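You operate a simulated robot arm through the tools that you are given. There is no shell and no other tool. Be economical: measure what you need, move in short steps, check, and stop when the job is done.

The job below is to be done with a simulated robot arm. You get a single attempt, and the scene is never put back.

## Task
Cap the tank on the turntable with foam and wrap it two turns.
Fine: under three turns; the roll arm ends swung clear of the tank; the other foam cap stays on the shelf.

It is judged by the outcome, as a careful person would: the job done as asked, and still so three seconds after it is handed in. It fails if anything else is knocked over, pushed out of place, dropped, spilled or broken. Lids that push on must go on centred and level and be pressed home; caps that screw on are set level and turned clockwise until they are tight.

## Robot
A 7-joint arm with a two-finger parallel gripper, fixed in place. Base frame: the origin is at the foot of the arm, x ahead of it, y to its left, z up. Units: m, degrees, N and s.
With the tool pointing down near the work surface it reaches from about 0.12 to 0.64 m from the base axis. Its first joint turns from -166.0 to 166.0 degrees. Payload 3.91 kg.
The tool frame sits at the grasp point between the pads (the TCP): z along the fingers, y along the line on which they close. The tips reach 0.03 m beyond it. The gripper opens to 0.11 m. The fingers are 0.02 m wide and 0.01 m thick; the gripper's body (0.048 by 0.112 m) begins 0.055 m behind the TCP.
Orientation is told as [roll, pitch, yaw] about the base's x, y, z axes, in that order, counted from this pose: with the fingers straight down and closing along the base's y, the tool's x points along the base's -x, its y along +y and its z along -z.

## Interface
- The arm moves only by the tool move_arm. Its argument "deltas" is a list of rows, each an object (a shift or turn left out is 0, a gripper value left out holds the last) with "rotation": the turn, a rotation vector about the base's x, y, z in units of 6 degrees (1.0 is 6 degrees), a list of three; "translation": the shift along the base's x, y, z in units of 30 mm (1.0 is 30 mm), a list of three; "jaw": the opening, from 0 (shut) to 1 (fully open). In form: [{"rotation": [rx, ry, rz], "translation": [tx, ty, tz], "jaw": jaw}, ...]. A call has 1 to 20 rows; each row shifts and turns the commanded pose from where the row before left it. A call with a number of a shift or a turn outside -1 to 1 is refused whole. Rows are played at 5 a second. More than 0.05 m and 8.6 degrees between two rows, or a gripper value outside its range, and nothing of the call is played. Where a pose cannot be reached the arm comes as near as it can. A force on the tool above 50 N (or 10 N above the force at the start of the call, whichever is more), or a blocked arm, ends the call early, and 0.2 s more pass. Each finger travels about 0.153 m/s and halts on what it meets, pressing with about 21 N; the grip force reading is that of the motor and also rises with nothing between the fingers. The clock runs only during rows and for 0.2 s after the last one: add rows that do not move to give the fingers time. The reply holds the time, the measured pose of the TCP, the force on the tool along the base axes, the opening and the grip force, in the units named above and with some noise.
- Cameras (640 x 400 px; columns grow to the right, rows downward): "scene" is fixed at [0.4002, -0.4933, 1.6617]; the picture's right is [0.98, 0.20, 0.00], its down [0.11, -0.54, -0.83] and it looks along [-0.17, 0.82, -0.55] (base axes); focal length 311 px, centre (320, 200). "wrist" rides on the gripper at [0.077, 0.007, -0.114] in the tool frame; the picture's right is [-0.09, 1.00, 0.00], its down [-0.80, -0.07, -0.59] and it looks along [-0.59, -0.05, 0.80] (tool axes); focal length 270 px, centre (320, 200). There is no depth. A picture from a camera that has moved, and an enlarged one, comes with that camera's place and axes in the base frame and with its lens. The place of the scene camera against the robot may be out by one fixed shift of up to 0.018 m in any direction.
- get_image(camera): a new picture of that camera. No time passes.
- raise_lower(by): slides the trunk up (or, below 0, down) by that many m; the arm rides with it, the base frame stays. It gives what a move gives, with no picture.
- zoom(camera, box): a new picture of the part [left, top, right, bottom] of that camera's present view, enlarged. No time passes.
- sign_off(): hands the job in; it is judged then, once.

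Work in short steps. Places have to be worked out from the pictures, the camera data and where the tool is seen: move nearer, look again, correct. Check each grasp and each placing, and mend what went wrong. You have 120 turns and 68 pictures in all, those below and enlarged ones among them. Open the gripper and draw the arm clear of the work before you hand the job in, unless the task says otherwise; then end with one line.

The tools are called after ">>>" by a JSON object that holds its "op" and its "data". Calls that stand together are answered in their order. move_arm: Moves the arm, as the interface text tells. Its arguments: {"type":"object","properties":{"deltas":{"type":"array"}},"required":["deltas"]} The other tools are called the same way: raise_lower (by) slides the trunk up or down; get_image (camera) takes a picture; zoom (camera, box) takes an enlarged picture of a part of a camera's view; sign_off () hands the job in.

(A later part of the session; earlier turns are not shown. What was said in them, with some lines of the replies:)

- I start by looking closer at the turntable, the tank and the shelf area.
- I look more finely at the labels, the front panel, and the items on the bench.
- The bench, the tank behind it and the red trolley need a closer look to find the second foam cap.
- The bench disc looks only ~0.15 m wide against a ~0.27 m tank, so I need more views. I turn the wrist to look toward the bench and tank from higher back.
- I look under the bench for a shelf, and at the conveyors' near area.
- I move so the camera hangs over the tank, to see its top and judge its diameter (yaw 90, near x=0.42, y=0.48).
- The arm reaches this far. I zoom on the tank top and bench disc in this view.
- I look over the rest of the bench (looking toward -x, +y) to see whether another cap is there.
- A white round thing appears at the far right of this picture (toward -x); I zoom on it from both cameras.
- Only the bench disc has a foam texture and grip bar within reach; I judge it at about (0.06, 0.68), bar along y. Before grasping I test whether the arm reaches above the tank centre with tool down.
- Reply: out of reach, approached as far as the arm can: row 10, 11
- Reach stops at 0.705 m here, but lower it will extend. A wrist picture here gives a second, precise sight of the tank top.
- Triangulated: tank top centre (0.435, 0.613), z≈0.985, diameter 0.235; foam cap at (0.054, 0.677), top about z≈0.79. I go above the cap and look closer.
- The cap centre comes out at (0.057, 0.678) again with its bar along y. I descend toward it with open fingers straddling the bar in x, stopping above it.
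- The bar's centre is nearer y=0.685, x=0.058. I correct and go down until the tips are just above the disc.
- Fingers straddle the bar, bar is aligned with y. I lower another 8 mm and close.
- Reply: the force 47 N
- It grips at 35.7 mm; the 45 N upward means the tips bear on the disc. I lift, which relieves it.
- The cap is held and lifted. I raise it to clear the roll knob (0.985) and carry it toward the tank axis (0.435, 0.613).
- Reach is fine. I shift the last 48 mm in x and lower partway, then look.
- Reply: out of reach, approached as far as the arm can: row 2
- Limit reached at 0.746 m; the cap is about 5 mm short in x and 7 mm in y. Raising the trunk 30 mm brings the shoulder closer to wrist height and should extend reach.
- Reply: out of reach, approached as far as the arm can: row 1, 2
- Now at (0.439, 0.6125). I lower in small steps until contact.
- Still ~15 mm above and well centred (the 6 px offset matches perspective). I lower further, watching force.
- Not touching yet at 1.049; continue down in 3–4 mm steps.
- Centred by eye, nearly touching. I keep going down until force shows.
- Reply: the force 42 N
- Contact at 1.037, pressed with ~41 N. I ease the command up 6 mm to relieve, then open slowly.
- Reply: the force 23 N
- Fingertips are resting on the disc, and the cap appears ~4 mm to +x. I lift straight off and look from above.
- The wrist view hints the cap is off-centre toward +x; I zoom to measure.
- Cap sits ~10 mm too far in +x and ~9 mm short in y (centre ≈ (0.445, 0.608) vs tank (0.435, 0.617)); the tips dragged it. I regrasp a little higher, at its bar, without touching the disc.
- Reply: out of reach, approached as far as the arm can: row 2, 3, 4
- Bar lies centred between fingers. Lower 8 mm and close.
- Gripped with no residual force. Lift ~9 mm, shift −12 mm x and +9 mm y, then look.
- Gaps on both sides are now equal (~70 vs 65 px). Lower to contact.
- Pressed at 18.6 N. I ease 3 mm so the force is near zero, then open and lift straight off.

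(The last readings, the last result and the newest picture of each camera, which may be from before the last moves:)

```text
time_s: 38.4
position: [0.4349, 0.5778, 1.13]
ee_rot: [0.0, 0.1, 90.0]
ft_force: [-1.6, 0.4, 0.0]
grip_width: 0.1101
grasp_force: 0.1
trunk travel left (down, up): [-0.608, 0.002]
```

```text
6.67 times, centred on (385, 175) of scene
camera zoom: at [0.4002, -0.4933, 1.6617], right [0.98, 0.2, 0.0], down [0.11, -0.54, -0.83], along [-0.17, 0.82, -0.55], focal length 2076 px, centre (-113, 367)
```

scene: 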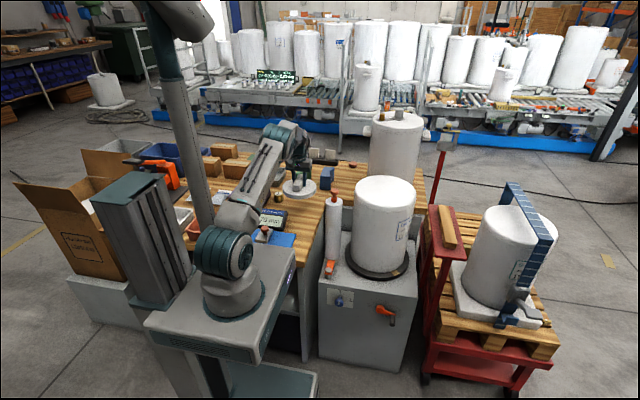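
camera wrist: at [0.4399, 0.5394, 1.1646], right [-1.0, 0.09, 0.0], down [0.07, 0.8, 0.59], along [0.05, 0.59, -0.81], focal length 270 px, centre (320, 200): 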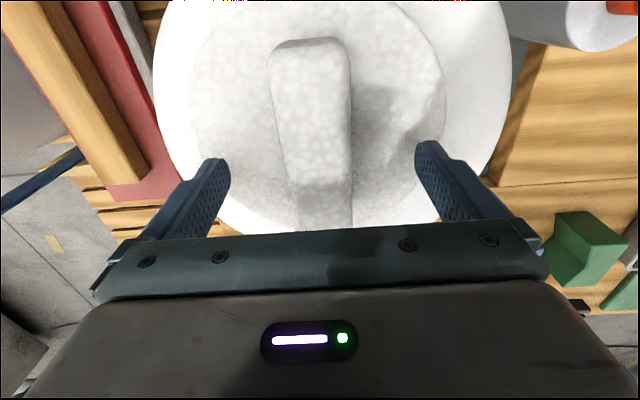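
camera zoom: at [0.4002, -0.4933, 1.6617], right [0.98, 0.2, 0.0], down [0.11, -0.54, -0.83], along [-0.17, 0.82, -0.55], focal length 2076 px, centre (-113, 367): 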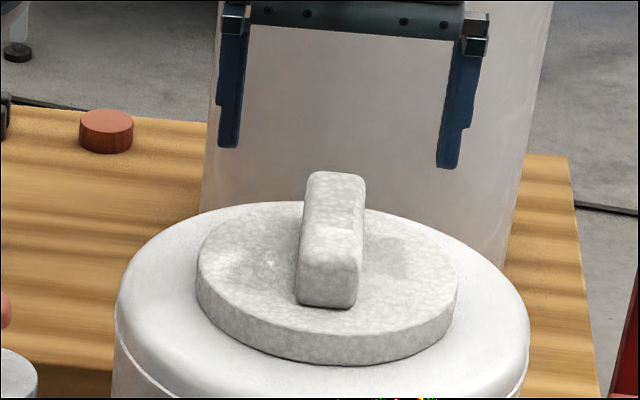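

The cap is centred and level now. Next the roll: I go to above its knob with yaw ≈38° (fingers closing across the roll-to-tank line) and look.

>>> {"op": "move_arm", "data": {"deltas": [{"translation": [-0.5, -1, 0.2], "rotation": [0, 0, -1]}, {"translation": [-1, -0.8, 0], "rotation": [0, 0, -1]}, {"translation": [-1, -0.8, 0], "rotation": [0, 0, -1]}, {"translation": [-1, -0.5, 0], "rotation": [0, 0, -1]}, {"translation": [-1, 0, 0], "rotation": [0, 0, -1]}, {"translation": [-1, 0, 0], "rotation": [0, 0, -1]}, {"translation": [-1, 0, 0], "rotation": [0, 0, -1]}, {"translation": [-1, 0, 0], "rotation": [0, 0, -1]}, {"translation": [-0.5, 0, 0], "rotation": [0, 0, -0.67]}, {}]}}

>>> {"op": "get_image", "data": {"camera": "wrist"}}

```text
time_s: 40.6
position: [0.1946, 0.4831, 1.1372]
ee_rot: [0.0, 0.0, 37.9]
ft_force: [0.8, 0.5, 0.2]
grip_width: 0.1099
grasp_force: 0.1
trunk travel left (down, up): [-0.608, 0.002]
```

```text
24 pictures are left
camera wrist: at [0.1296, 0.4429, 1.2514], right [-0.54, 0.84, 0.0], down [0.68, 0.44, 0.59], along [0.5, 0.32, -0.8], focal length 270 px, centre (320, 200)
```

wrist: 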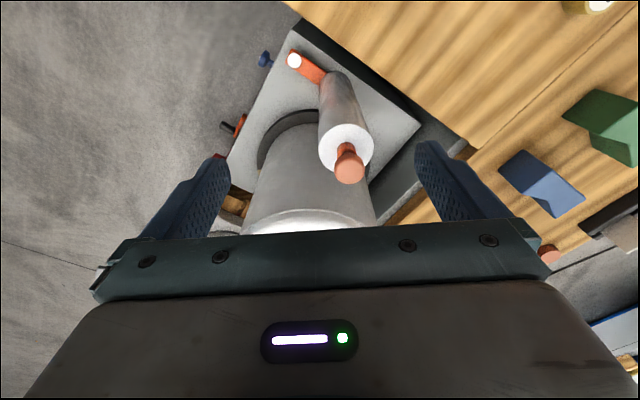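

Knob at (0.237, 0.550), roll radius ≈0.033. I bring the open gripper over the knob and lower partway.

>>> {"op": "move_arm", "data": {"deltas": [{"translation": [0.7, 1, 0]}, {"translation": [0.7, 1, 0]}, {"translation": [0, 0.23, -1]}, {"translation": [0, 0, -1]}, {"translation": [0, 0, -1]}, {"translation": [0, 0, -0.5]}, {}]}}

>>> {"op": "get_image", "data": {"camera": "wrist"}}

```text
time_s: 42.2
position: [0.2364, 0.5474, 1.0303]
ee_rot: [0.0, 0.1, 38.0]
ft_force: [0.1, 0.9, -0.4]
grip_width: 0.1101
grasp_force: 0.1
trunk travel left (down, up): [-0.608, 0.002]
```

```text
23 pictures are left
camera wrist: at [0.1708, 0.5088, 1.1445], right [-0.54, 0.84, 0.0], down [0.68, 0.44, 0.59], along [0.5, 0.32, -0.8], focal length 270 px, centre (320, 200)
```

wrist: 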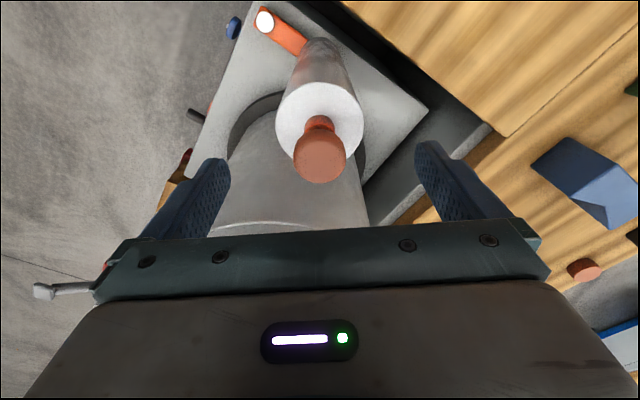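

Knob is at (0.2395, 0.5527), roll top z≈0.949. I lower to 0.986 and close to a loose cage around the knob.

>>> {"op": "move_arm", "data": {"deltas": [{"translation": [0.1, 0.17, -0.5]}, {"translation": [0, 0, -0.5]}, {"translation": [0, 0, -0.45]}, {"jaw": 0.6}, {"jaw": 0.37}, {"jaw": 0.37}, {}]}}

>>> {"op": "zoom", "data": {"camera": "wrist", "box": [160, 0, 480, 240]}}

```text
time_s: 43.8
position: [0.2404, 0.5537, 0.9884]
ee_rot: [0.1, 0.2, 38.0]
ft_force: [-0.1, 0.4, 0.9]
grip_width: 0.0407
grasp_force: 0.1
trunk travel left (down, up): [-0.608, 0.002]
```

```text
1.67 times, centred on (320, 120) of wrist
camera zoom: at [0.1742, 0.5148, 1.1026], right [-0.54, 0.84, 0.0], down [0.68, 0.44, 0.59], along [0.5, 0.32, -0.81], focal length 450 px, centre (320, 333)
```

zoom: 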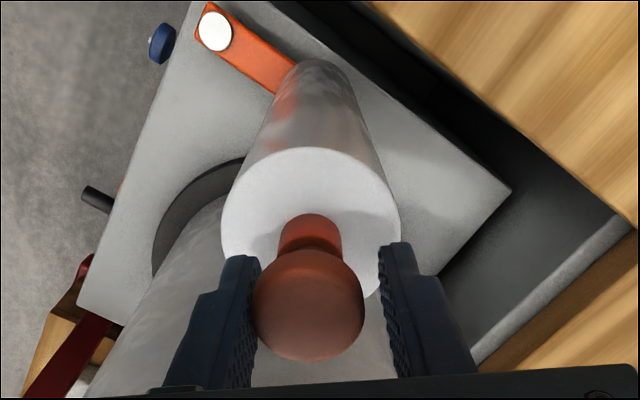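

The knob sits between the fingers. I grip it and swing the first 20° clockwise along the arc about the pivot (0.236, 0.449).

>>> {"op": "move_arm", "data": {"deltas": [{"jaw": 0.2}, {"jaw": 0.2}, {"translation": [0.3, -0.02, 0]}, {"translation": [0.3, -0.05, 0]}, {"translation": [0.29, -0.075, 0]}, {"translation": [0.29, -0.1, 0]}, {}]}}

>>> {"op": "get_image", "data": {"camera": "wrist"}}

```text
time_s: 45.4
position: [0.276, 0.5498, 0.9873]
ee_rot: [0.1, -0.2, 38.0]
ft_force: [1.2, 14.7, 5.4]
grip_width: 0.0334
grasp_force: 44.8
trunk travel left (down, up): [-0.608, 0.002]
```

```text
21 pictures are left
camera wrist: at [0.21, 0.5097, 1.102], right [-0.54, 0.84, 0.0], down [0.67, 0.43, 0.6], along [0.5, 0.33, -0.8], focal length 270 px, centre (320, 200)
```

wrist: 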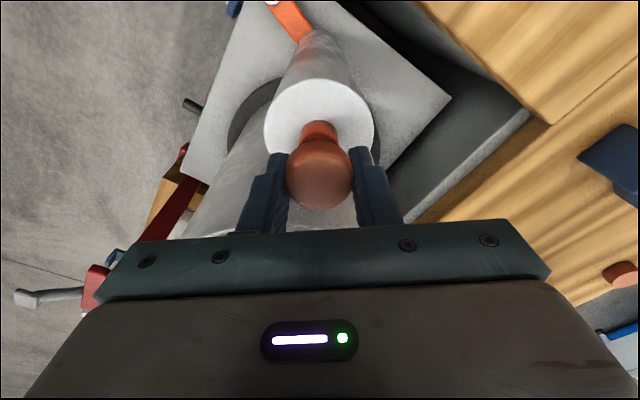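

The arm swings; a 15 N y pull says the arc is a bit wider than modelled. I continue, following a slightly wider arc.

>>> {"op": "move_arm", "data": {"deltas": [{"translation": [0.27, -0.04, 0]}, {"translation": [0.27, -0.1, 0]}, {"translation": [0.25, -0.13, 0]}, {}]}}

>>> {"op": "zoom", "data": {"camera": "scene", "box": [310, 160, 430, 300]}}

```text
time_s: 46.4
position: [0.2979, 0.5392, 0.9865]
ee_rot: [0.0, 0.1, 38.1]
ft_force: [-4.4, 8.5, 4.3]
grip_width: 0.0335
grasp_force: 45.4
trunk travel left (down, up): [-0.608, 0.002]
```

```text
2.86 times, centred on (370, 230) of scene
camera zoom: at [0.4002, -0.4933, 1.6617], right [0.98, 0.2, 0.0], down [0.11, -0.54, -0.83], along [-0.17, 0.82, -0.55], focal length 890 px, centre (177, 114)
```

zoom: 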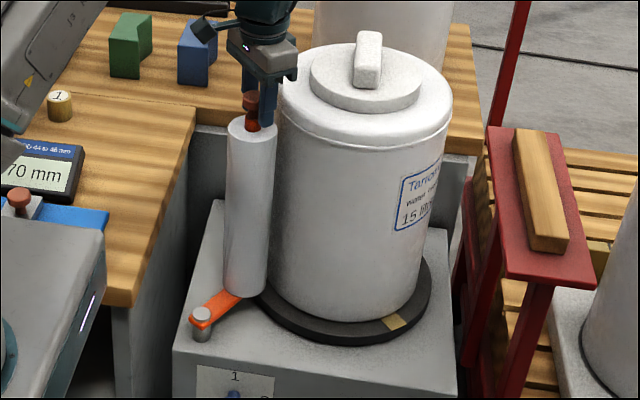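

Roll is nearly touching the tank. I continue in small steps until resistance.

>>> {"op": "move_arm", "data": {"deltas": [{"translation": [0.23, -0.16, 0]}, {"translation": [0.22, -0.18, 0]}, {}]}}

```text
time_s: 47.2
position: [0.3124, 0.527, 0.9871]
ee_rot: [-0.2, 0.1, 37.9]
ft_force: [-1.6, 6.2, -1.7]
grip_width: 0.0334
grasp_force: 44.7
trunk travel left (down, up): [-0.608, 0.002]
```

No resistance yet; a further small step.

>>> {"op": "move_arm", "data": {"deltas": [{"translation": [0.2, -0.19, 0]}, {"translation": [0.2, -0.22, 0]}, {}]}}

>>> {"op": "zoom", "data": {"camera": "scene", "box": [310, 160, 430, 300]}}

```text
time_s: 48.0
position: [0.3165, 0.5255, 0.9874]
ee_rot: [-0.1, 0.3, 38.3]
ft_force: [-27.7, 23.2, 0.4]
grip_width: 0.0334
grasp_force: 45.2
trunk travel left (down, up): [-0.608, 0.002]
```

```text
2.86 times, centred on (370, 230) of scene
camera zoom: at [0.4002, -0.4933, 1.6617], right [0.98, 0.2, 0.0], down [0.11, -0.54, -0.83], along [-0.17, 0.82, -0.55], focal length 890 px, centre (177, 114)
```

zoom: 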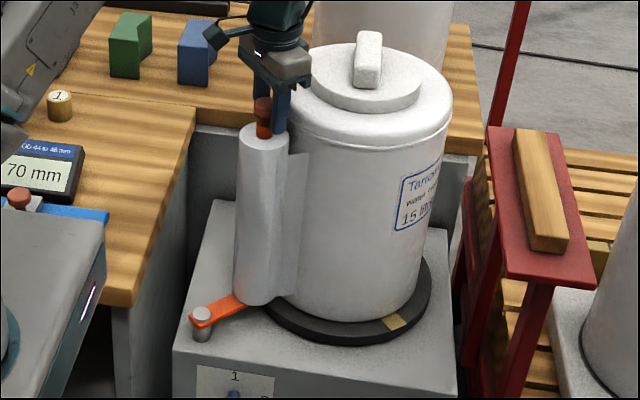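

The roll is against the tank and a film strip has attached. I ease the force, open, and lift clear.

>>> {"op": "move_arm", "data": {"deltas": [{"translation": [-0.22, 0.2, 0]}, {"jaw": 0.45}, {"jaw": 0.6}, {"translation": [0, 0, 0.5], "jaw": 0.8}, {"translation": [0, 0, 1], "jaw": 1}, {"translation": [0, 0, 1]}, {"translation": [-0.5, -0.5, 0.5]}, {}]}}

>>> {"op": "get_image", "data": {"camera": "wrist"}}

```text
time_s: 49.8
position: [0.3027, 0.5063, 1.0798]
ee_rot: [0.0, 0.1, 38.0]
ft_force: [0.3, -0.5, -0.1]
grip_width: 0.11
grasp_force: 0.2
trunk travel left (down, up): [-0.608, 0.002]
```

```text
18 pictures are left
camera wrist: at [0.2372, 0.4676, 1.1933], right [-0.54, 0.84, 0.0], down [0.68, 0.44, 0.59], along [0.5, 0.32, -0.81], focal length 270 px, centre (320, 200)
```

wrist: 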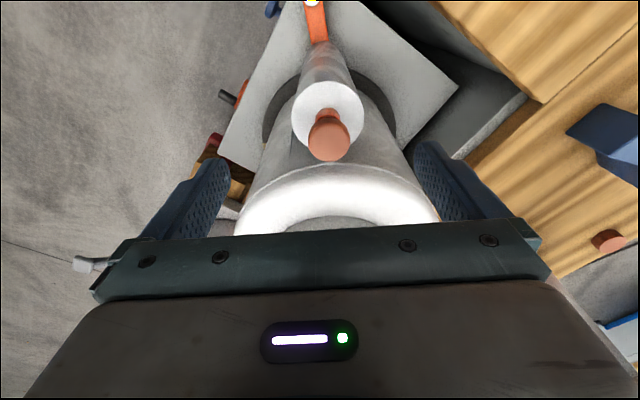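

The roll rests against the tank. For the crank (hub ≈ (0.477, 0.41, 0.52), handle near (0.53, 0.35–0.40, 0.51)) I move out in front of the cabinet with yaw 90, then lower the trunk.

>>> {"op": "move_arm", "data": {"deltas": [{"translation": [0, -1, 0], "rotation": [0, 0, 1]}, {"translation": [0, -1, 0], "rotation": [0, 0, 1]}, {"translation": [0.5, -1, 0], "rotation": [0, 0, 1]}, {"translation": [1, -1, 0], "rotation": [0, 0, 1]}, {"translation": [1, -1, 0], "rotation": [0, 0, 1]}, {"translation": [1, -1, 0], "rotation": [0, 0, 1]}, {"translation": [1, -0.9, 0], "rotation": [0, 0, 1]}, {"translation": [1, 0, 0], "rotation": [0, 0, 1]}, {"translation": [1, 0, 0], "rotation": [0, 0, 0.67]}, {}]}}

>>> {"op": "raise_lower", "data": {"by": -0.36}}

>>> {"op": "get_image", "data": {"camera": "wrist"}}

```text
time_s: 52.0
position: [0.499, 0.3001, 1.0779]
ee_rot: [-0.1, 0.3, 90.1]
ft_force: [0.0, 0.0, 0.0]
grip_width: 0.1099
grasp_force: 0.0
trunk travel left (down, up): [-0.608, 0.002]
```

```text
time_s: 55.5
position: [0.4993, 0.3005, 0.7188]
ee_rot: [0.0, 0.1, 89.9]
ft_force: [0.0, 0.3, 0.2]
grip_width: 0.11
grasp_force: 0.0
trunk travel left (down, up): [-0.248, 0.362]
```

```text
17 pictures are left
camera wrist: at [0.491, 0.2259, 0.8328], right [-1.0, 0.09, 0.0], down [0.07, 0.8, 0.59], along [0.05, 0.59, -0.8], focal length 270 px, centre (320, 200)
```

wrist: 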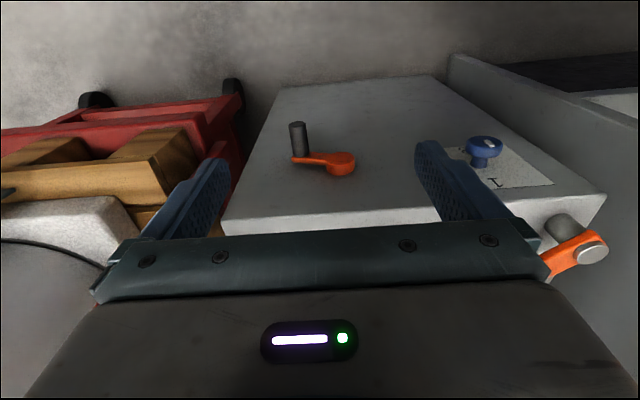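

Both cameras agree: handle axis at (0.531, y 0.347–0.386, z≈0.512), hub at (0.476, 0.52), radius ≈0.056. I bring the open fingers down around the handle at y≈0.362.

>>> {"op": "move_arm", "data": {"deltas": [{"translation": [0.5, 1, 0]}, {"translation": [0.55, 1, -0.5]}, {"translation": [0, 0.05, -1]}, {"translation": [0, 0, -1]}, {"translation": [0, 0, -1]}, {"translation": [0, 0, -1]}, {"translation": [0, 0, -1]}, {"translation": [0, 0, -1]}, {"translation": [0, 0, -0.3]}, {}]}}

>>> {"op": "get_image", "data": {"camera": "wrist"}}

```text
time_s: 57.7
position: [0.5299, 0.3621, 0.5133]
ee_rot: [0.0, 0.2, 90.0]
ft_force: [-0.3, 0.7, 0.4]
grip_width: 0.1099
grasp_force: 0.2
trunk travel left (down, up): [-0.248, 0.362]
```

```text
16 pictures are left
camera wrist: at [0.5227, 0.288, 0.6276], right [-1.0, 0.09, 0.0], down [0.07, 0.8, 0.59], along [0.05, 0.59, -0.81], focal length 270 px, centre (320, 200)
```

wrist: 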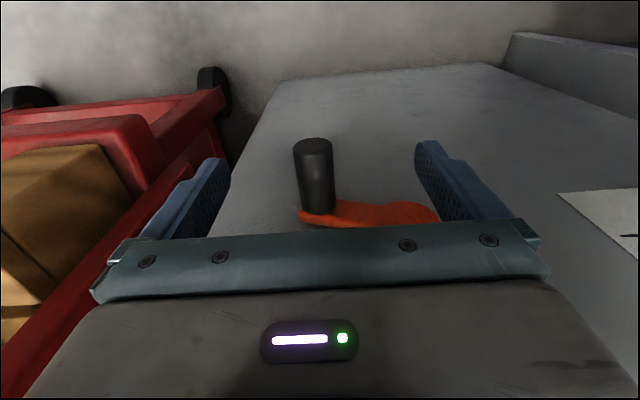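

Re-triangulating, the handle is lower: x≈0.534, y 0.354–0.399, z≈0.487. I lower 24 mm, shift slightly, and close on it.

>>> {"op": "move_arm", "data": {"deltas": [{"translation": [0.13, 0.25, -0.4]}, {"translation": [0, 0, -0.4]}, {"jaw": 0.5}, {"jaw": 0.3}, {"jaw": 0.1}, {"jaw": 0}, {}]}}

>>> {"op": "zoom", "data": {"camera": "wrist", "box": [200, 60, 480, 240]}}

>>> {"op": "zoom", "data": {"camera": "scene", "box": [310, 200, 450, 350]}}

```text
time_s: 59.3
position: [0.534, 0.3701, 0.4893]
ee_rot: [0.1, 0.1, 89.9]
ft_force: [-5.3, -2.5, 1.9]
grip_width: 0.0228
grasp_force: 45.3
trunk travel left (down, up): [-0.248, 0.362]
```

```text
2.22 times, centred on (340, 150) of wrist
camera zoom: at [0.5268, 0.2955, 0.6032], right [-1.0, 0.09, 0.0], down [0.07, 0.8, 0.59], along [0.05, 0.59, -0.81], focal length 601 px, centre (276, 311)
```

zoom: 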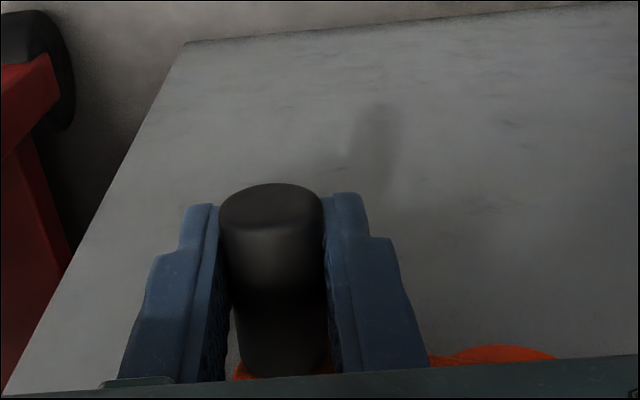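

```text
2.67 times, centred on (380, 275) of scene
camera zoom: at [0.4002, -0.4933, 1.6617], right [0.98, 0.2, 0.0], down [0.11, -0.54, -0.83], along [-0.17, 0.82, -0.55], focal length 830 px, centre (160, 0)
```

zoom: 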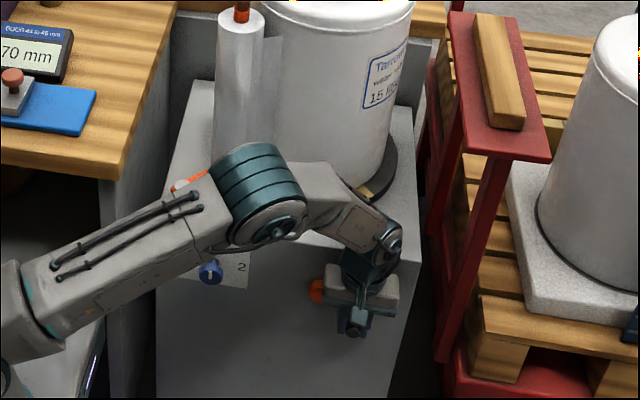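

Handle gripped (22.8 mm). I test-turn 30° clockwise (downward) about an assumed hub (0.475, 0.505), r≈0.061, and check the direction of the table mark.

>>> {"op": "move_arm", "data": {"deltas": [{"translation": [-0.09, 0, -0.25]}, {"translation": [-0.11, 0, -0.24]}, {"translation": [-0.15, 0, -0.22]}, {"translation": [-0.17, 0, -0.2]}, {}]}}

>>> {"op": "zoom", "data": {"camera": "scene", "box": [310, 180, 450, 330]}}

```text
time_s: 60.5
position: [0.5144, 0.3689, 0.4608]
ee_rot: [0.3, 0.3, 90.1]
ft_force: [-11.7, 4.8, 3.2]
grip_width: 0.0228
grasp_force: 44.7
trunk travel left (down, up): [-0.248, 0.362]
```

```text
2.67 times, centred on (380, 255) of scene
camera zoom: at [0.4002, -0.4933, 1.6617], right [0.98, 0.2, 0.0], down [0.11, -0.54, -0.83], along [-0.17, 0.82, -0.55], focal length 830 px, centre (160, 53)
```

zoom: 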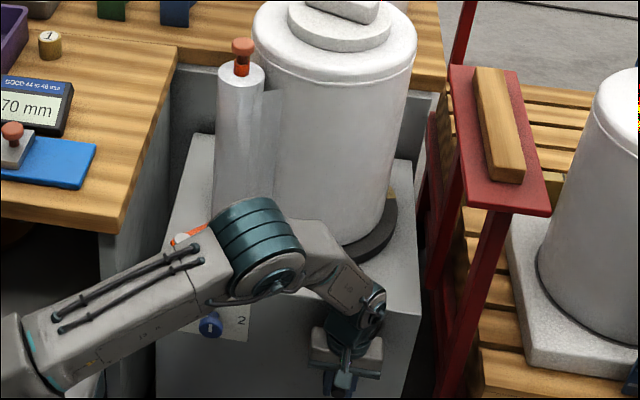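

The mark moved counter-clockwise (front→right), dragging the film the right way, and roughly 65–70° for 33° of crank, so the gearing is about 2:1. I continue to the bottom of the circle.

>>> {"op": "move_arm", "data": {"deltas": [{"translation": [-0.337, 0, -0.247]}, {"translation": [-0.483, 0, -0.2]}, {"translation": [-0.517, 0, -0.067]}, {"translation": [-0.517, 0, 0.067]}, {}]}}

```text
time_s: 61.1
position: [0.5038, 0.3687, 0.453]
ee_rot: [-0.9, -0.7, 88.8]
ft_force: [17.8, 0.9, -5.5]
grip_width: 0.0238
grasp_force: 44.5
trunk travel left (down, up): [-0.248, 0.362]
stopped in row 3: the force on the tool passed its limit (the readings are from after the stop); the commanded pose is now the measured one
```

The limit tripped, likely from turning too fast. I continue at about 5° per row, first undoing the ~1° tool twist.

>>> {"op": "move_arm", "data": {"deltas": [{"rotation": [0.15, 0.1, 0.2]}, {"translation": [-0.155, 0, -0.075]}, {"translation": [-0.16, 0, -0.06]}, {"translation": [-0.165, 0, -0.045]}, {"translation": [-0.17, 0, -0.03]}, {"translation": [-0.172, 0, -0.015]}, {"translation": [-0.173, 0, 0]}, {}]}}

```text
time_s: 61.8
position: [0.505, 0.3705, 0.4524]
ee_rot: [-1.0, -1.6, 89.8]
ft_force: [23.5, -5.4, -11.5]
grip_width: 0.0236
grasp_force: 44.9
trunk travel left (down, up): [-0.248, 0.362]
stopped in row 3: the force on the tool passed its limit (the readings are from after the stop); the commanded pose is now the measured one
```

It is blocked moving −x, with the tool twisting; I suspect a finger or body meets the hub. I take a look.

>>> {"op": "get_image", "data": {"camera": "wrist"}}

>>> {"op": "zoom", "data": {"camera": "scene", "box": [350, 260, 430, 340]}}

```text
12 pictures are left
camera wrist: at [0.4942, 0.2914, 0.5647], right [-1.0, 0.09, -0.01], down [0.07, 0.78, 0.62], along [0.07, 0.61, -0.79], focal length 270 px, centre (320, 200)
```

wrist: 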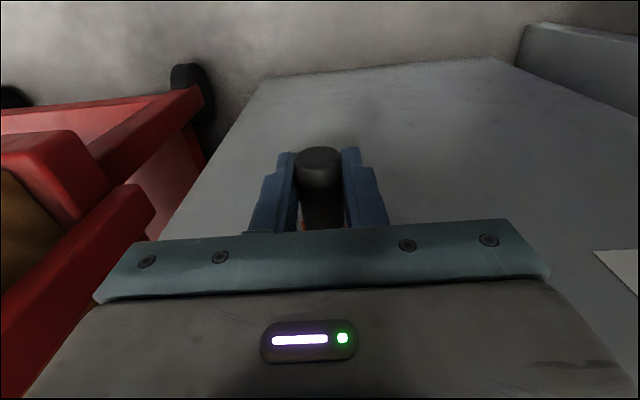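

```text
5.00 times, centred on (390, 300) of scene
camera zoom: at [0.4002, -0.4933, 1.6617], right [0.98, 0.2, 0.0], down [0.11, -0.54, -0.83], along [-0.17, 0.82, -0.55], focal length 1557 px, centre (-30, -300)
```

zoom: 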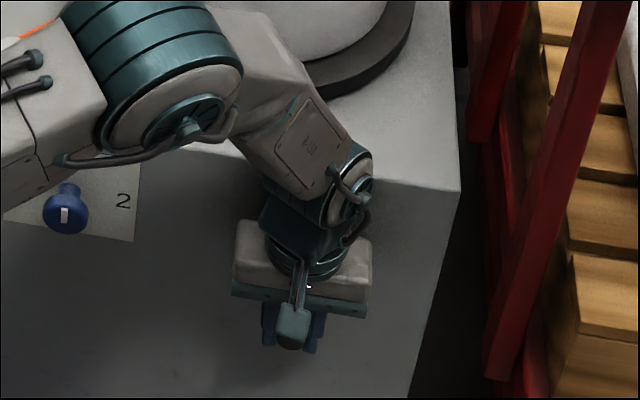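

The gripper body is over the hub, so I likely catch it. I open, back out in −y, tilt the tool 36° so the fingers point down and toward the cabinet (body well away), and come back onto the handle's outer end.

>>> {"op": "move_arm", "data": {"deltas": [{"jaw": 0.3}, {"jaw": 0.45, "rotation": [0.17, 0.27, 0]}, {"translation": [0, -0.7, 0]}, {"translation": [0, -0.9, 0], "rotation": [1, 0, 0]}, {"rotation": [1, 0, 0]}, {"rotation": [1, 0, 0]}, {"rotation": [1, 0, 0]}, {"rotation": [1, 0, 0]}, {"rotation": [1, 0, 0]}, {}]}}

>>> {"op": "get_image", "data": {"camera": "wrist"}}

```text
time_s: 64.0
position: [0.5009, 0.3235, 0.4541]
ee_rot: [1.2, -38.8, 89.8]
ft_force: [-0.9, 0.0, 0.2]
grip_width: 0.0497
grasp_force: 0.1
trunk travel left (down, up): [-0.248, 0.362]
```

```text
10 pictures are left
camera wrist: at [0.4943, 0.1944, 0.4953], right [-1.0, 0.06, 0.07], down [0.08, 0.25, 0.96], along [0.04, 0.97, -0.26], focal length 270 px, centre (320, 200)
```

wrist: 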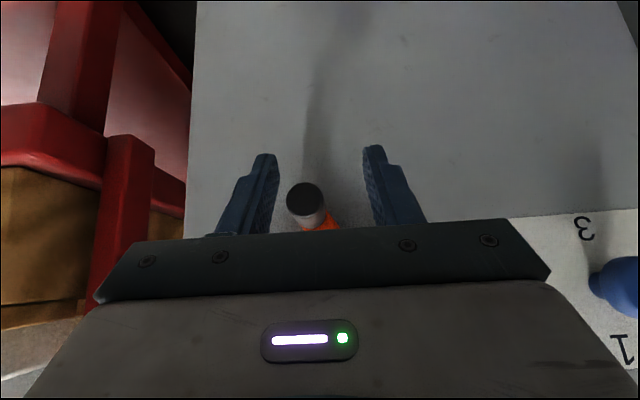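

The handle's end is now seen at (0.510, 0.354, 0.450), giving a hub of about (0.4766, 0.503), r=0.0626, crank turned ≈34° so far. I move in and grip its outer end.

>>> {"op": "move_arm", "data": {"deltas": [{"translation": [0.3, 0, -0.1]}, {"translation": [0, 0.6, 0]}, {"translation": [0, 0.55, 0]}, {"jaw": 0.3}, {"jaw": 0.1}, {"jaw": 0}, {}]}}

```text
time_s: 65.6
position: [0.5108, 0.3585, 0.4501]
ee_rot: [1.1, -38.8, 89.4]
ft_force: [16.4, 7.1, -5.3]
grip_width: 0.0229
grasp_force: 45.0
trunk travel left (down, up): [-0.248, 0.362]
```

Gripped. Now slow 5° steps clockwise toward the bottom.

>>> {"op": "move_arm", "data": {"deltas": [{"translation": [-0.158, 0, -0.091]}, {"translation": [-0.165, 0, -0.077]}, {"translation": [-0.171, 0, -0.062]}, {"translation": [-0.176, 0, -0.047]}, {}]}}

```text
time_s: 66.8
position: [0.4865, 0.3567, 0.4432]
ee_rot: [1.3, -38.6, 89.7]
ft_force: [-3.0, -7.6, 0.7]
grip_width: 0.0234
grasp_force: 45.3
trunk travel left (down, up): [-0.248, 0.362]
```

It turns freely now. Continuing through the bottom at 7.5° per row.

>>> {"op": "move_arm", "data": {"deltas": [{"translation": [-0.2715, 0, -0.0285]}, {"translation": [-0.273, 0, 0.0095]}, {"translation": [-0.27, 0, 0.043]}, {"translation": [-0.261, 0, 0.08]}, {"translation": [-0.249, 0, 0.111]}, {"translation": [-0.2315, 0, 0.145]}, {"translation": [-0.212, 0, 0.172]}, {"translation": [-0.186, 0, 0.2]}, {}]}}

```text
time_s: 68.8
position: [0.4323, 0.3572, 0.4673]
ee_rot: [0.9, -38.9, 89.9]
ft_force: [8.3, -5.7, 14.4]
grip_width: 0.0239
grasp_force: 45.7
trunk travel left (down, up): [-0.248, 0.362]
```

Angle now ≈ −141°, with slight inward pull. I continue up the left side, drawn in a bit.

>>> {"op": "move_arm", "data": {"deltas": [{"translation": [-0.1, 0, 0.23]}, {"translation": [-0.11, 0, 0.231]}, {"translation": [-0.09, 0, 0.246]}, {"translation": [-0.059, 0, 0.255]}, {"translation": [-0.023, 0, 0.261]}, {"translation": [0.009, 0, 0.262]}, {}]}}

>>> {"op": "zoom", "data": {"camera": "scene", "box": [310, 170, 450, 320]}}

```text
time_s: 70.4
position: [0.4237, 0.356, 0.5105]
ee_rot: [0.9, -38.8, 89.6]
ft_force: [32.8, -9.1, -0.5]
grip_width: 0.0233
grasp_force: 45.0
trunk travel left (down, up): [-0.248, 0.362]
```

```text
2.67 times, centred on (380, 245) of scene
camera zoom: at [0.4002, -0.4933, 1.6617], right [0.98, 0.2, 0.0], down [0.11, -0.54, -0.83], along [-0.17, 0.82, -0.55], focal length 830 px, centre (160, 80)
```

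zoom: 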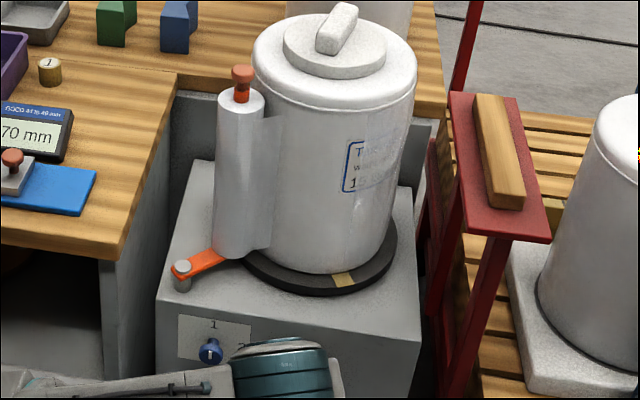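

One table turn is nearly complete (mark almost back at its start) after ~170° of crank, so 2:1 gearing is confirmed. I continue the upper half with a corrected circle (hub 0.4805, 0.503; r 0.0585).

>>> {"op": "move_arm", "data": {"deltas": [{"translation": [0.13, 0, 0.05]}, {"translation": [0.053, 0, 0.249]}, {"translation": [0.083, 0, 0.241]}, {"translation": [0.116, 0, 0.227]}, {"translation": [0.143, 0, 0.211]}, {"translation": [0.171, 0, 0.19]}, {"translation": [0.192, 0, 0.167]}, {"translation": [0.214, 0, 0.139]}, {}]}}

```text
time_s: 72.4
position: [0.4493, 0.3577, 0.5547]
ee_rot: [1.3, -38.7, 89.9]
ft_force: [-21.6, -11.0, 8.4]
grip_width: 0.0233
grasp_force: 44.8
trunk travel left (down, up): [-0.248, 0.362]
```

At ≈121°. Over the top next.

>>> {"op": "move_arm", "data": {"deltas": [{"translation": [0.2, 0, 0.116]}, {"translation": [0.241, 0, 0.083]}, {"translation": [0.249, 0, 0.053]}, {"translation": [0.254, 0, 0.018]}, {"translation": [0.255, 0, -0.013]}, {"translation": [0.25, 0, -0.049]}, {"translation": [0.2425, 0, -0.079]}, {}]}}

```text
time_s: 74.2
position: [0.507, 0.3569, 0.5558]
ee_rot: [0.7, -38.8, 89.8]
ft_force: [10.3, 16.2, -5.7]
grip_width: 0.0233
grasp_force: 45.1
trunk travel left (down, up): [-0.248, 0.362]
```

At ≈63°. Down the right side.

>>> {"op": "move_arm", "data": {"deltas": [{"translation": [0.221, 0, -0.1275]}, {"translation": [0.201, 0, -0.157]}, {"translation": [0.18, 0, -0.18]}, {"translation": [0.153, 0, -0.204]}, {"translation": [0.1275, 0, -0.221]}, {"translation": [0.0955, 0, -0.236]}, {"translation": [0.066, 0, -0.246]}, {"translation": [0.031, 0, -0.253]}, {}]}}

>>> {"op": "zoom", "data": {"camera": "scene", "box": [310, 170, 450, 320]}}

```text
time_s: 76.2
position: [0.5368, 0.3576, 0.5094]
ee_rot: [1.0, -38.8, 89.7]
ft_force: [3.8, 2.1, 8.6]
grip_width: 0.0232
grasp_force: 45.3
trunk travel left (down, up): [-0.248, 0.362]
```

```text
2.67 times, centred on (380, 245) of scene
camera zoom: at [0.4002, -0.4933, 1.6617], right [0.98, 0.2, 0.0], down [0.11, -0.54, -0.83], along [-0.17, 0.82, -0.55], focal length 830 px, centre (160, 80)
```

zoom: 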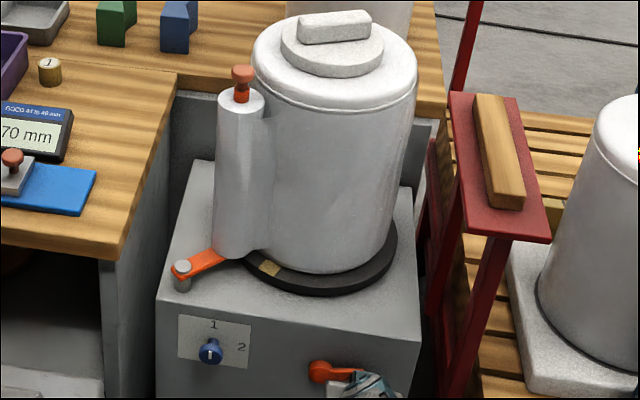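

About 1.8 turns done (mark front-left, ~70° short). I add ≈66° of crank to end near 2.15 turns.

>>> {"op": "move_arm", "data": {"deltas": [{"translation": [0.009, 0, -0.255]}, {"translation": [-0.027, 0, -0.254]}, {"translation": [-0.057, 0, -0.248]}, {"translation": [-0.091, 0, -0.238]}, {"translation": [-0.12, 0, -0.225]}, {"translation": [-0.15, 0, -0.206]}, {"translation": [-0.174, 0, -0.186]}, {"translation": [-0.198, 0, -0.16]}, {"translation": [-0.216, 0, -0.135]}, {}]}}

>>> {"op": "zoom", "data": {"camera": "scene", "box": [310, 170, 450, 320]}}

```text
time_s: 77.4
position: [0.5348, 0.357, 0.4748]
ee_rot: [0.2, -38.8, 89.8]
ft_force: [13.4, 6.9, -14.5]
grip_width: 0.0228
grasp_force: 45.0
trunk travel left (down, up): [-0.248, 0.362]
stopped in row 5: the force on the tool passed its limit (the readings are from after the stop); the commanded pose is now the measured one
```

```text
2.67 times, centred on (380, 245) of scene
camera zoom: at [0.4002, -0.4933, 1.6617], right [0.98, 0.2, 0.0], down [0.11, -0.54, -0.83], along [-0.17, 0.82, -0.55], focal length 830 px, centre (160, 80)
```

zoom: 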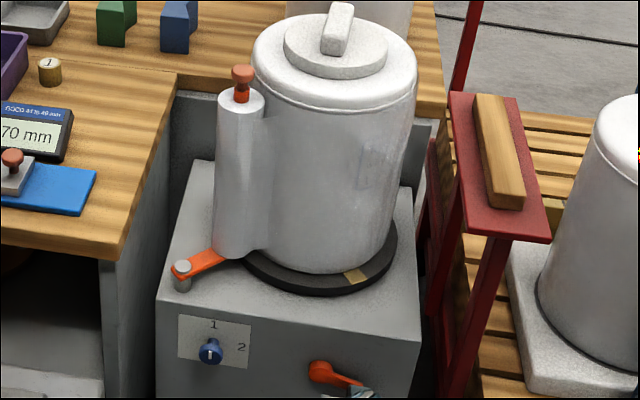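

Mark is nearly back at start = just under 2 turns. I continue more gently for ~30° of crank.

>>> {"op": "move_arm", "data": {"deltas": [{}, {"translation": [-0.085, 0, -0.147]}, {"translation": [-0.0975, 0, -0.139]}, {"translation": [-0.109, 0, -0.13]}, {"translation": [-0.12, 0, -0.12]}, {"translation": [-0.13, 0, -0.109]}, {"translation": [-0.139, 0, -0.0975]}, {}]}}

```text
time_s: 78.5
position: [0.5297, 0.3568, 0.46]
ee_rot: [-0.3, -38.8, 89.5]
ft_force: [19.1, 3.5, -15.1]
grip_width: 0.0239
grasp_force: 44.8
trunk travel left (down, up): [-0.248, 0.362]
stopped in row 5: the force on the tool passed its limit (the readings are from after the stop); the commanded pose is now the measured one
```

The fingers have slid ~10 mm low on the handle. I open a little, re-centre on the handle (z +11 mm), and regrip.

>>> {"op": "move_arm", "data": {"deltas": [{"jaw": 0.4}, {"jaw": 0.4}, {"translation": [0, 0, 0.36]}, {"jaw": 0.2}, {"jaw": 0}, {}, {}]}}

>>> {"op": "zoom", "data": {"camera": "wrist", "box": [220, 100, 440, 240]}}

```text
time_s: 80.1
position: [0.5287, 0.3574, 0.4725]
ee_rot: [-0.3, -39.0, 89.6]
ft_force: [16.9, 2.5, -0.4]
grip_width: 0.0235
grasp_force: 45.2
trunk travel left (down, up): [-0.248, 0.362]
```

```text
2.86 times, centred on (330, 170) of wrist
camera zoom: at [0.5203, 0.2277, 0.5128], right [-1.0, 0.08, 0.05], down [0.07, 0.25, 0.97], along [0.06, 0.97, -0.25], focal length 772 px, centre (291, 286)
```

zoom: 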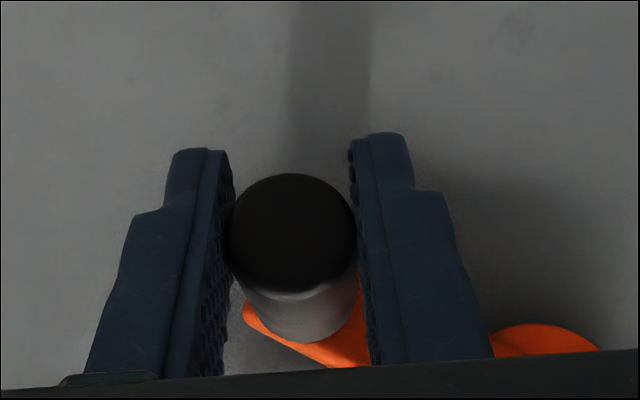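

The handle is centred in the pads at (0.528, 0.471); the finger tips may be brushing the crank arm. I regrip 5 mm further out, then continue in gentle steps.

>>> {"op": "move_arm", "data": {"deltas": [{"jaw": 0.35}, {"jaw": 0.35}, {"translation": [-0.03, -0.17, 0]}, {"jaw": 0.15}, {"jaw": 0}, {}, {"translation": [-0.085, 0, -0.14]}, {"translation": [-0.095, 0, -0.135]}, {"translation": [-0.105, 0, -0.13]}, {}]}}

```text
time_s: 82.3
position: [0.5155, 0.3514, 0.4562]
ee_rot: [0.4, -38.5, 89.7]
ft_force: [2.3, -0.2, -22.5]
grip_width: 0.0227
grasp_force: 44.7
trunk travel left (down, up): [-0.248, 0.362]
```

It moves again (≈ −53°). A few more steps.

>>> {"op": "move_arm", "data": {"deltas": [{"translation": [-0.12, 0, -0.12]}, {"translation": [-0.147, 0, -0.09]}, {"translation": [-0.154, 0, -0.072]}, {}]}}

>>> {"op": "zoom", "data": {"camera": "scene", "box": [310, 150, 450, 320]}}

```text
time_s: 83.3
position: [0.5042, 0.3525, 0.4495]
ee_rot: [0.1, -38.8, 89.6]
ft_force: [12.4, -6.1, -10.7]
grip_width: 0.0235
grasp_force: 44.5
trunk travel left (down, up): [-0.248, 0.362]
```

```text
2.35 times, centred on (380, 235) of scene
camera zoom: at [0.4002, -0.4933, 1.6617], right [0.98, 0.2, 0.0], down [0.11, -0.54, -0.83], along [-0.17, 0.82, -0.55], focal length 733 px, centre (179, 118)
```

zoom: 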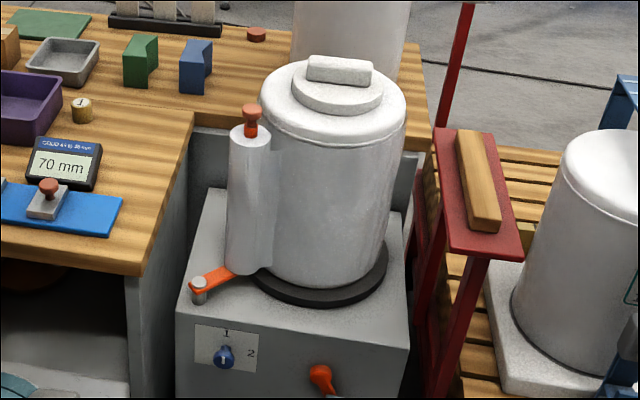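

Just over 2¼ turns done (mark gone to the right-rear, cap bar turned a further ~85°). I release the crank, back off in −y, untilt, and raise the trunk.

>>> {"op": "move_arm", "data": {"deltas": [{"jaw": 0.35}, {"jaw": 0.45}, {"translation": [0, -1, 0]}, {"translation": [0, -1, 0]}, {"rotation": [-1, 0, 0], "translation": [0, 0, 1]}, {"rotation": [-1, 0, 0], "translation": [0, 0, 1]}, {"rotation": [-1, 0, 0], "translation": [0, 0, 1]}, {"rotation": [-1, 0, 0], "translation": [0, 0, 1]}, {"rotation": [-1, 0, 0], "translation": [0, 0, 1]}, {"rotation": [-1, 0, 0], "translation": [0, 0, 1]}, {"rotation": [-0.45, 0, 0], "translation": [0, 0, 1], "jaw": 1}, {}]}}

>>> {"op": "raise_lower", "data": {"by": 0.36}}

```text
time_s: 85.9
position: [0.506, 0.2938, 0.6607]
ee_rot: [-0.4, -0.2, 89.7]
ft_force: [-0.2, -1.3, -0.5]
grip_width: 0.1099
grasp_force: 0.0
trunk travel left (down, up): [-0.248, 0.362]
```

```text
time_s: 89.4
position: [0.5051, 0.2948, 1.0213]
ee_rot: [-0.3, -0.3, 89.7]
ft_force: [0.2, -0.1, -0.5]
grip_width: 0.11
grasp_force: 0.1
trunk travel left (down, up): [-0.608, 0.002]
```

Now back toward the roll knob (≈ (0.31, 0.523)) with yaw 38, hovering above it.

>>> {"op": "move_arm", "data": {"deltas": [{"translation": [0, 0, 1]}, {"translation": [-1, 0, 1], "rotation": [0, 0, -1]}, {"translation": [-1, 0, 0.1], "rotation": [0, 0, -1]}, {"translation": [-1, 0.5, 0], "rotation": [0, 0, -1]}, {"translation": [-1, 1, 0], "rotation": [0, 0, -1]}, {"translation": [-1, 1, 0], "rotation": [0, 0, -1]}, {"translation": [-1, 1, 0], "rotation": [0, 0, -1]}, {"translation": [-0.8, 1, 0], "rotation": [0, 0, -1]}, {"translation": [0, 1, 0], "rotation": [0, 0, -1]}, {"translation": [0, 1, 0], "rotation": [0.05, 0.05, -0.63]}, {"translation": [0, 0.7, 0]}, {}]}}

>>> {"op": "get_image", "data": {"camera": "wrist"}}

```text
time_s: 92.0
position: [0.2985, 0.5119, 1.0842]
ee_rot: [0.1, -0.2, 37.9]
ft_force: [-0.2, -0.6, 0.3]
grip_width: 0.11
grasp_force: 0.1
trunk travel left (down, up): [-0.608, 0.002]
```

```text
4 pictures are left
camera wrist: at [0.2339, 0.472, 1.1981], right [-0.54, 0.84, 0.0], down [0.67, 0.43, 0.6], along [0.5, 0.33, -0.8], focal length 270 px, centre (320, 200)
```

wrist: 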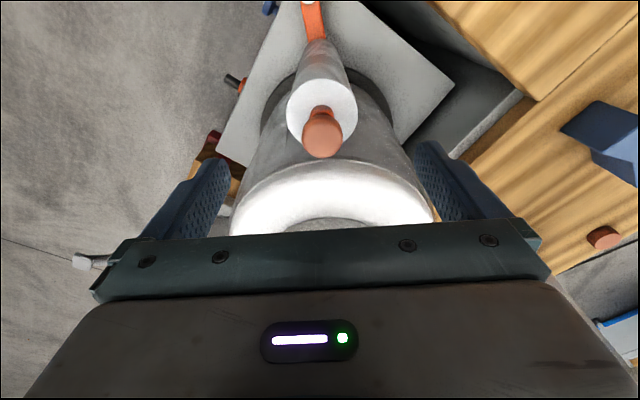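

Knob at (0.307, 0.5235). I descend around it and grip.

>>> {"op": "move_arm", "data": {"deltas": [{"translation": [0.3, 0.39, -0.5]}, {"translation": [0, 0, -1]}, {"translation": [0, 0, -1]}, {"translation": [0, 0, -0.7]}, {"jaw": 0.6}, {"jaw": 0.4}, {"jaw": 0.2}, {}]}}

```text
time_s: 93.8
position: [0.311, 0.5218, 0.9888]
ee_rot: [0.0, -0.2, 38.0]
ft_force: [0.8, -0.4, -1.7]
grip_width: 0.0332
grasp_force: 44.7
trunk travel left (down, up): [-0.608, 0.002]
```

Knob gripped (33 mm). Swing it back counter-clockwise along the arc.

>>> {"op": "move_arm", "data": {"deltas": [{"translation": [-0.25, 0.25, 0]}, {"translation": [-0.28, 0.22, 0]}, {"translation": [-0.3, 0.19, 0]}, {"translation": [-0.32, 0.15, 0]}, {}]}}

>>> {"op": "zoom", "data": {"camera": "scene", "box": [310, 160, 430, 300]}}

```text
time_s: 95.0
position: [0.2776, 0.5448, 0.9884]
ee_rot: [0.2, -0.3, 37.9]
ft_force: [8.2, -4.1, 5.6]
grip_width: 0.0334
grasp_force: 44.8
trunk travel left (down, up): [-0.608, 0.002]
```

```text
2.86 times, centred on (370, 230) of scene
camera zoom: at [0.4002, -0.4933, 1.6617], right [0.98, 0.2, 0.0], down [0.11, -0.54, -0.83], along [-0.17, 0.82, -0.55], focal length 890 px, centre (177, 114)
```

zoom: 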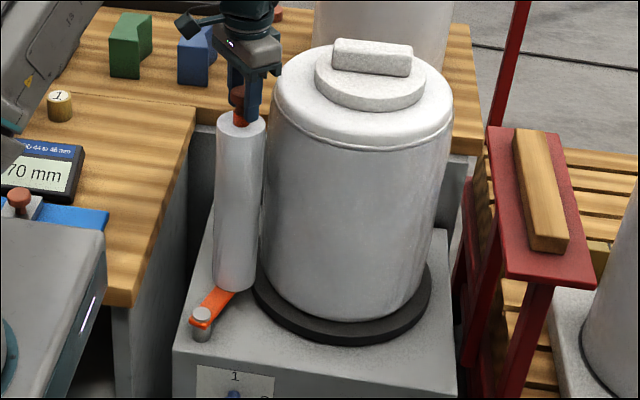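

The film parted and the roll is coming away. I continue the swing past its original position.

>>> {"op": "move_arm", "data": {"deltas": [{"translation": [-0.33, 0.11, 0]}, {"translation": [-0.34, 0.08, 0]}, {"translation": [-0.35, 0.05, 0]}, {"translation": [-0.35, 0.01, 0]}, {"translation": [-0.35, -0.03, 0]}, {}]}}

```text
time_s: 96.2
position: [0.2417, 0.5519, 0.988]
ee_rot: [-0.7, -1.2, 37.3]
ft_force: [36.2, -4.0, -6.9]
grip_width: 0.0335
grasp_force: 44.7
trunk travel left (down, up): [-0.608, 0.002]
stopped in row 6: the force on the tool passed its limit (the readings are from after the stop); the commanded pose is now the measured one
```

The arm met its end stop at its original position (0.24, 0.552). I ease off, open, and rise.

>>> {"op": "move_arm", "data": {"deltas": [{"translation": [0.1, 0, 0], "rotation": [0.1, 0.2, 0.1]}, {"jaw": 0.4}, {"jaw": 0.6}, {"translation": [0, 0, 0.5], "jaw": 0.8}, {"translation": [0, 0, 1], "jaw": 1}, {"translation": [0, 0, 1]}, {"translation": [0, 0, 1]}, {"translation": [0, -1, 1]}, {"translation": [0, -1, 0.5]}, {"translation": [-0.5, -1, 0]}, {"translation": [-1, -1, 0]}, {}]}}

>>> {"op": "get_image", "data": {"camera": "scene"}}

>>> {"op": "zoom", "data": {"camera": "scene", "box": [300, 150, 440, 330]}}

```text
time_s: 98.8
position: [0.1886, 0.4347, 1.1379]
ee_rot: [0.9, -0.2, 38.3]
ft_force: [0.4, 0.5, 0.4]
grip_width: 0.11
grasp_force: 0.0
trunk travel left (down, up): [-0.608, 0.002]
```

```text
2 pictures are left
```

scene: 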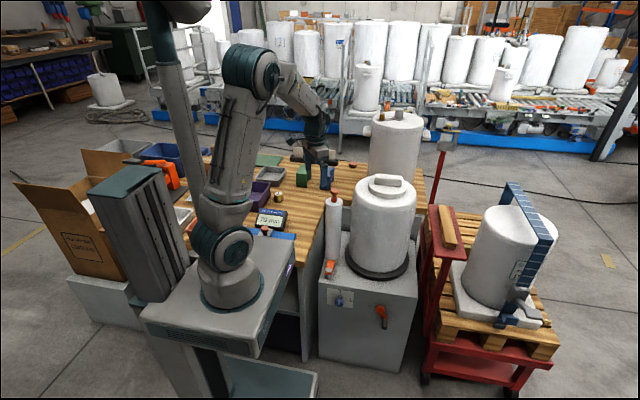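

```text
2.22 times, centred on (370, 240) of scene
camera zoom: at [0.4002, -0.4933, 1.6617], right [0.98, 0.2, 0.0], down [0.11, -0.54, -0.83], along [-0.17, 0.82, -0.55], focal length 692 px, centre (209, 111)
```

zoom: 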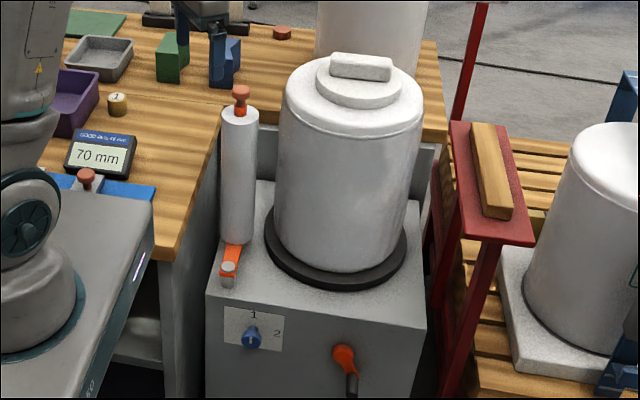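

The tank is capped and wrapped, the roll is back clear of it, the other objects look undisturbed, and the gripper is open and clear. I hand it in.

>>> {"op": "sign_off", "data": {}}

```text
The job is handed in.
```

The tank on the turntable has the bench foam cap centred on top and about 2¼ turns of wrap; the roll arm is swung clear. I never saw a second foam cap or touched any shelf.
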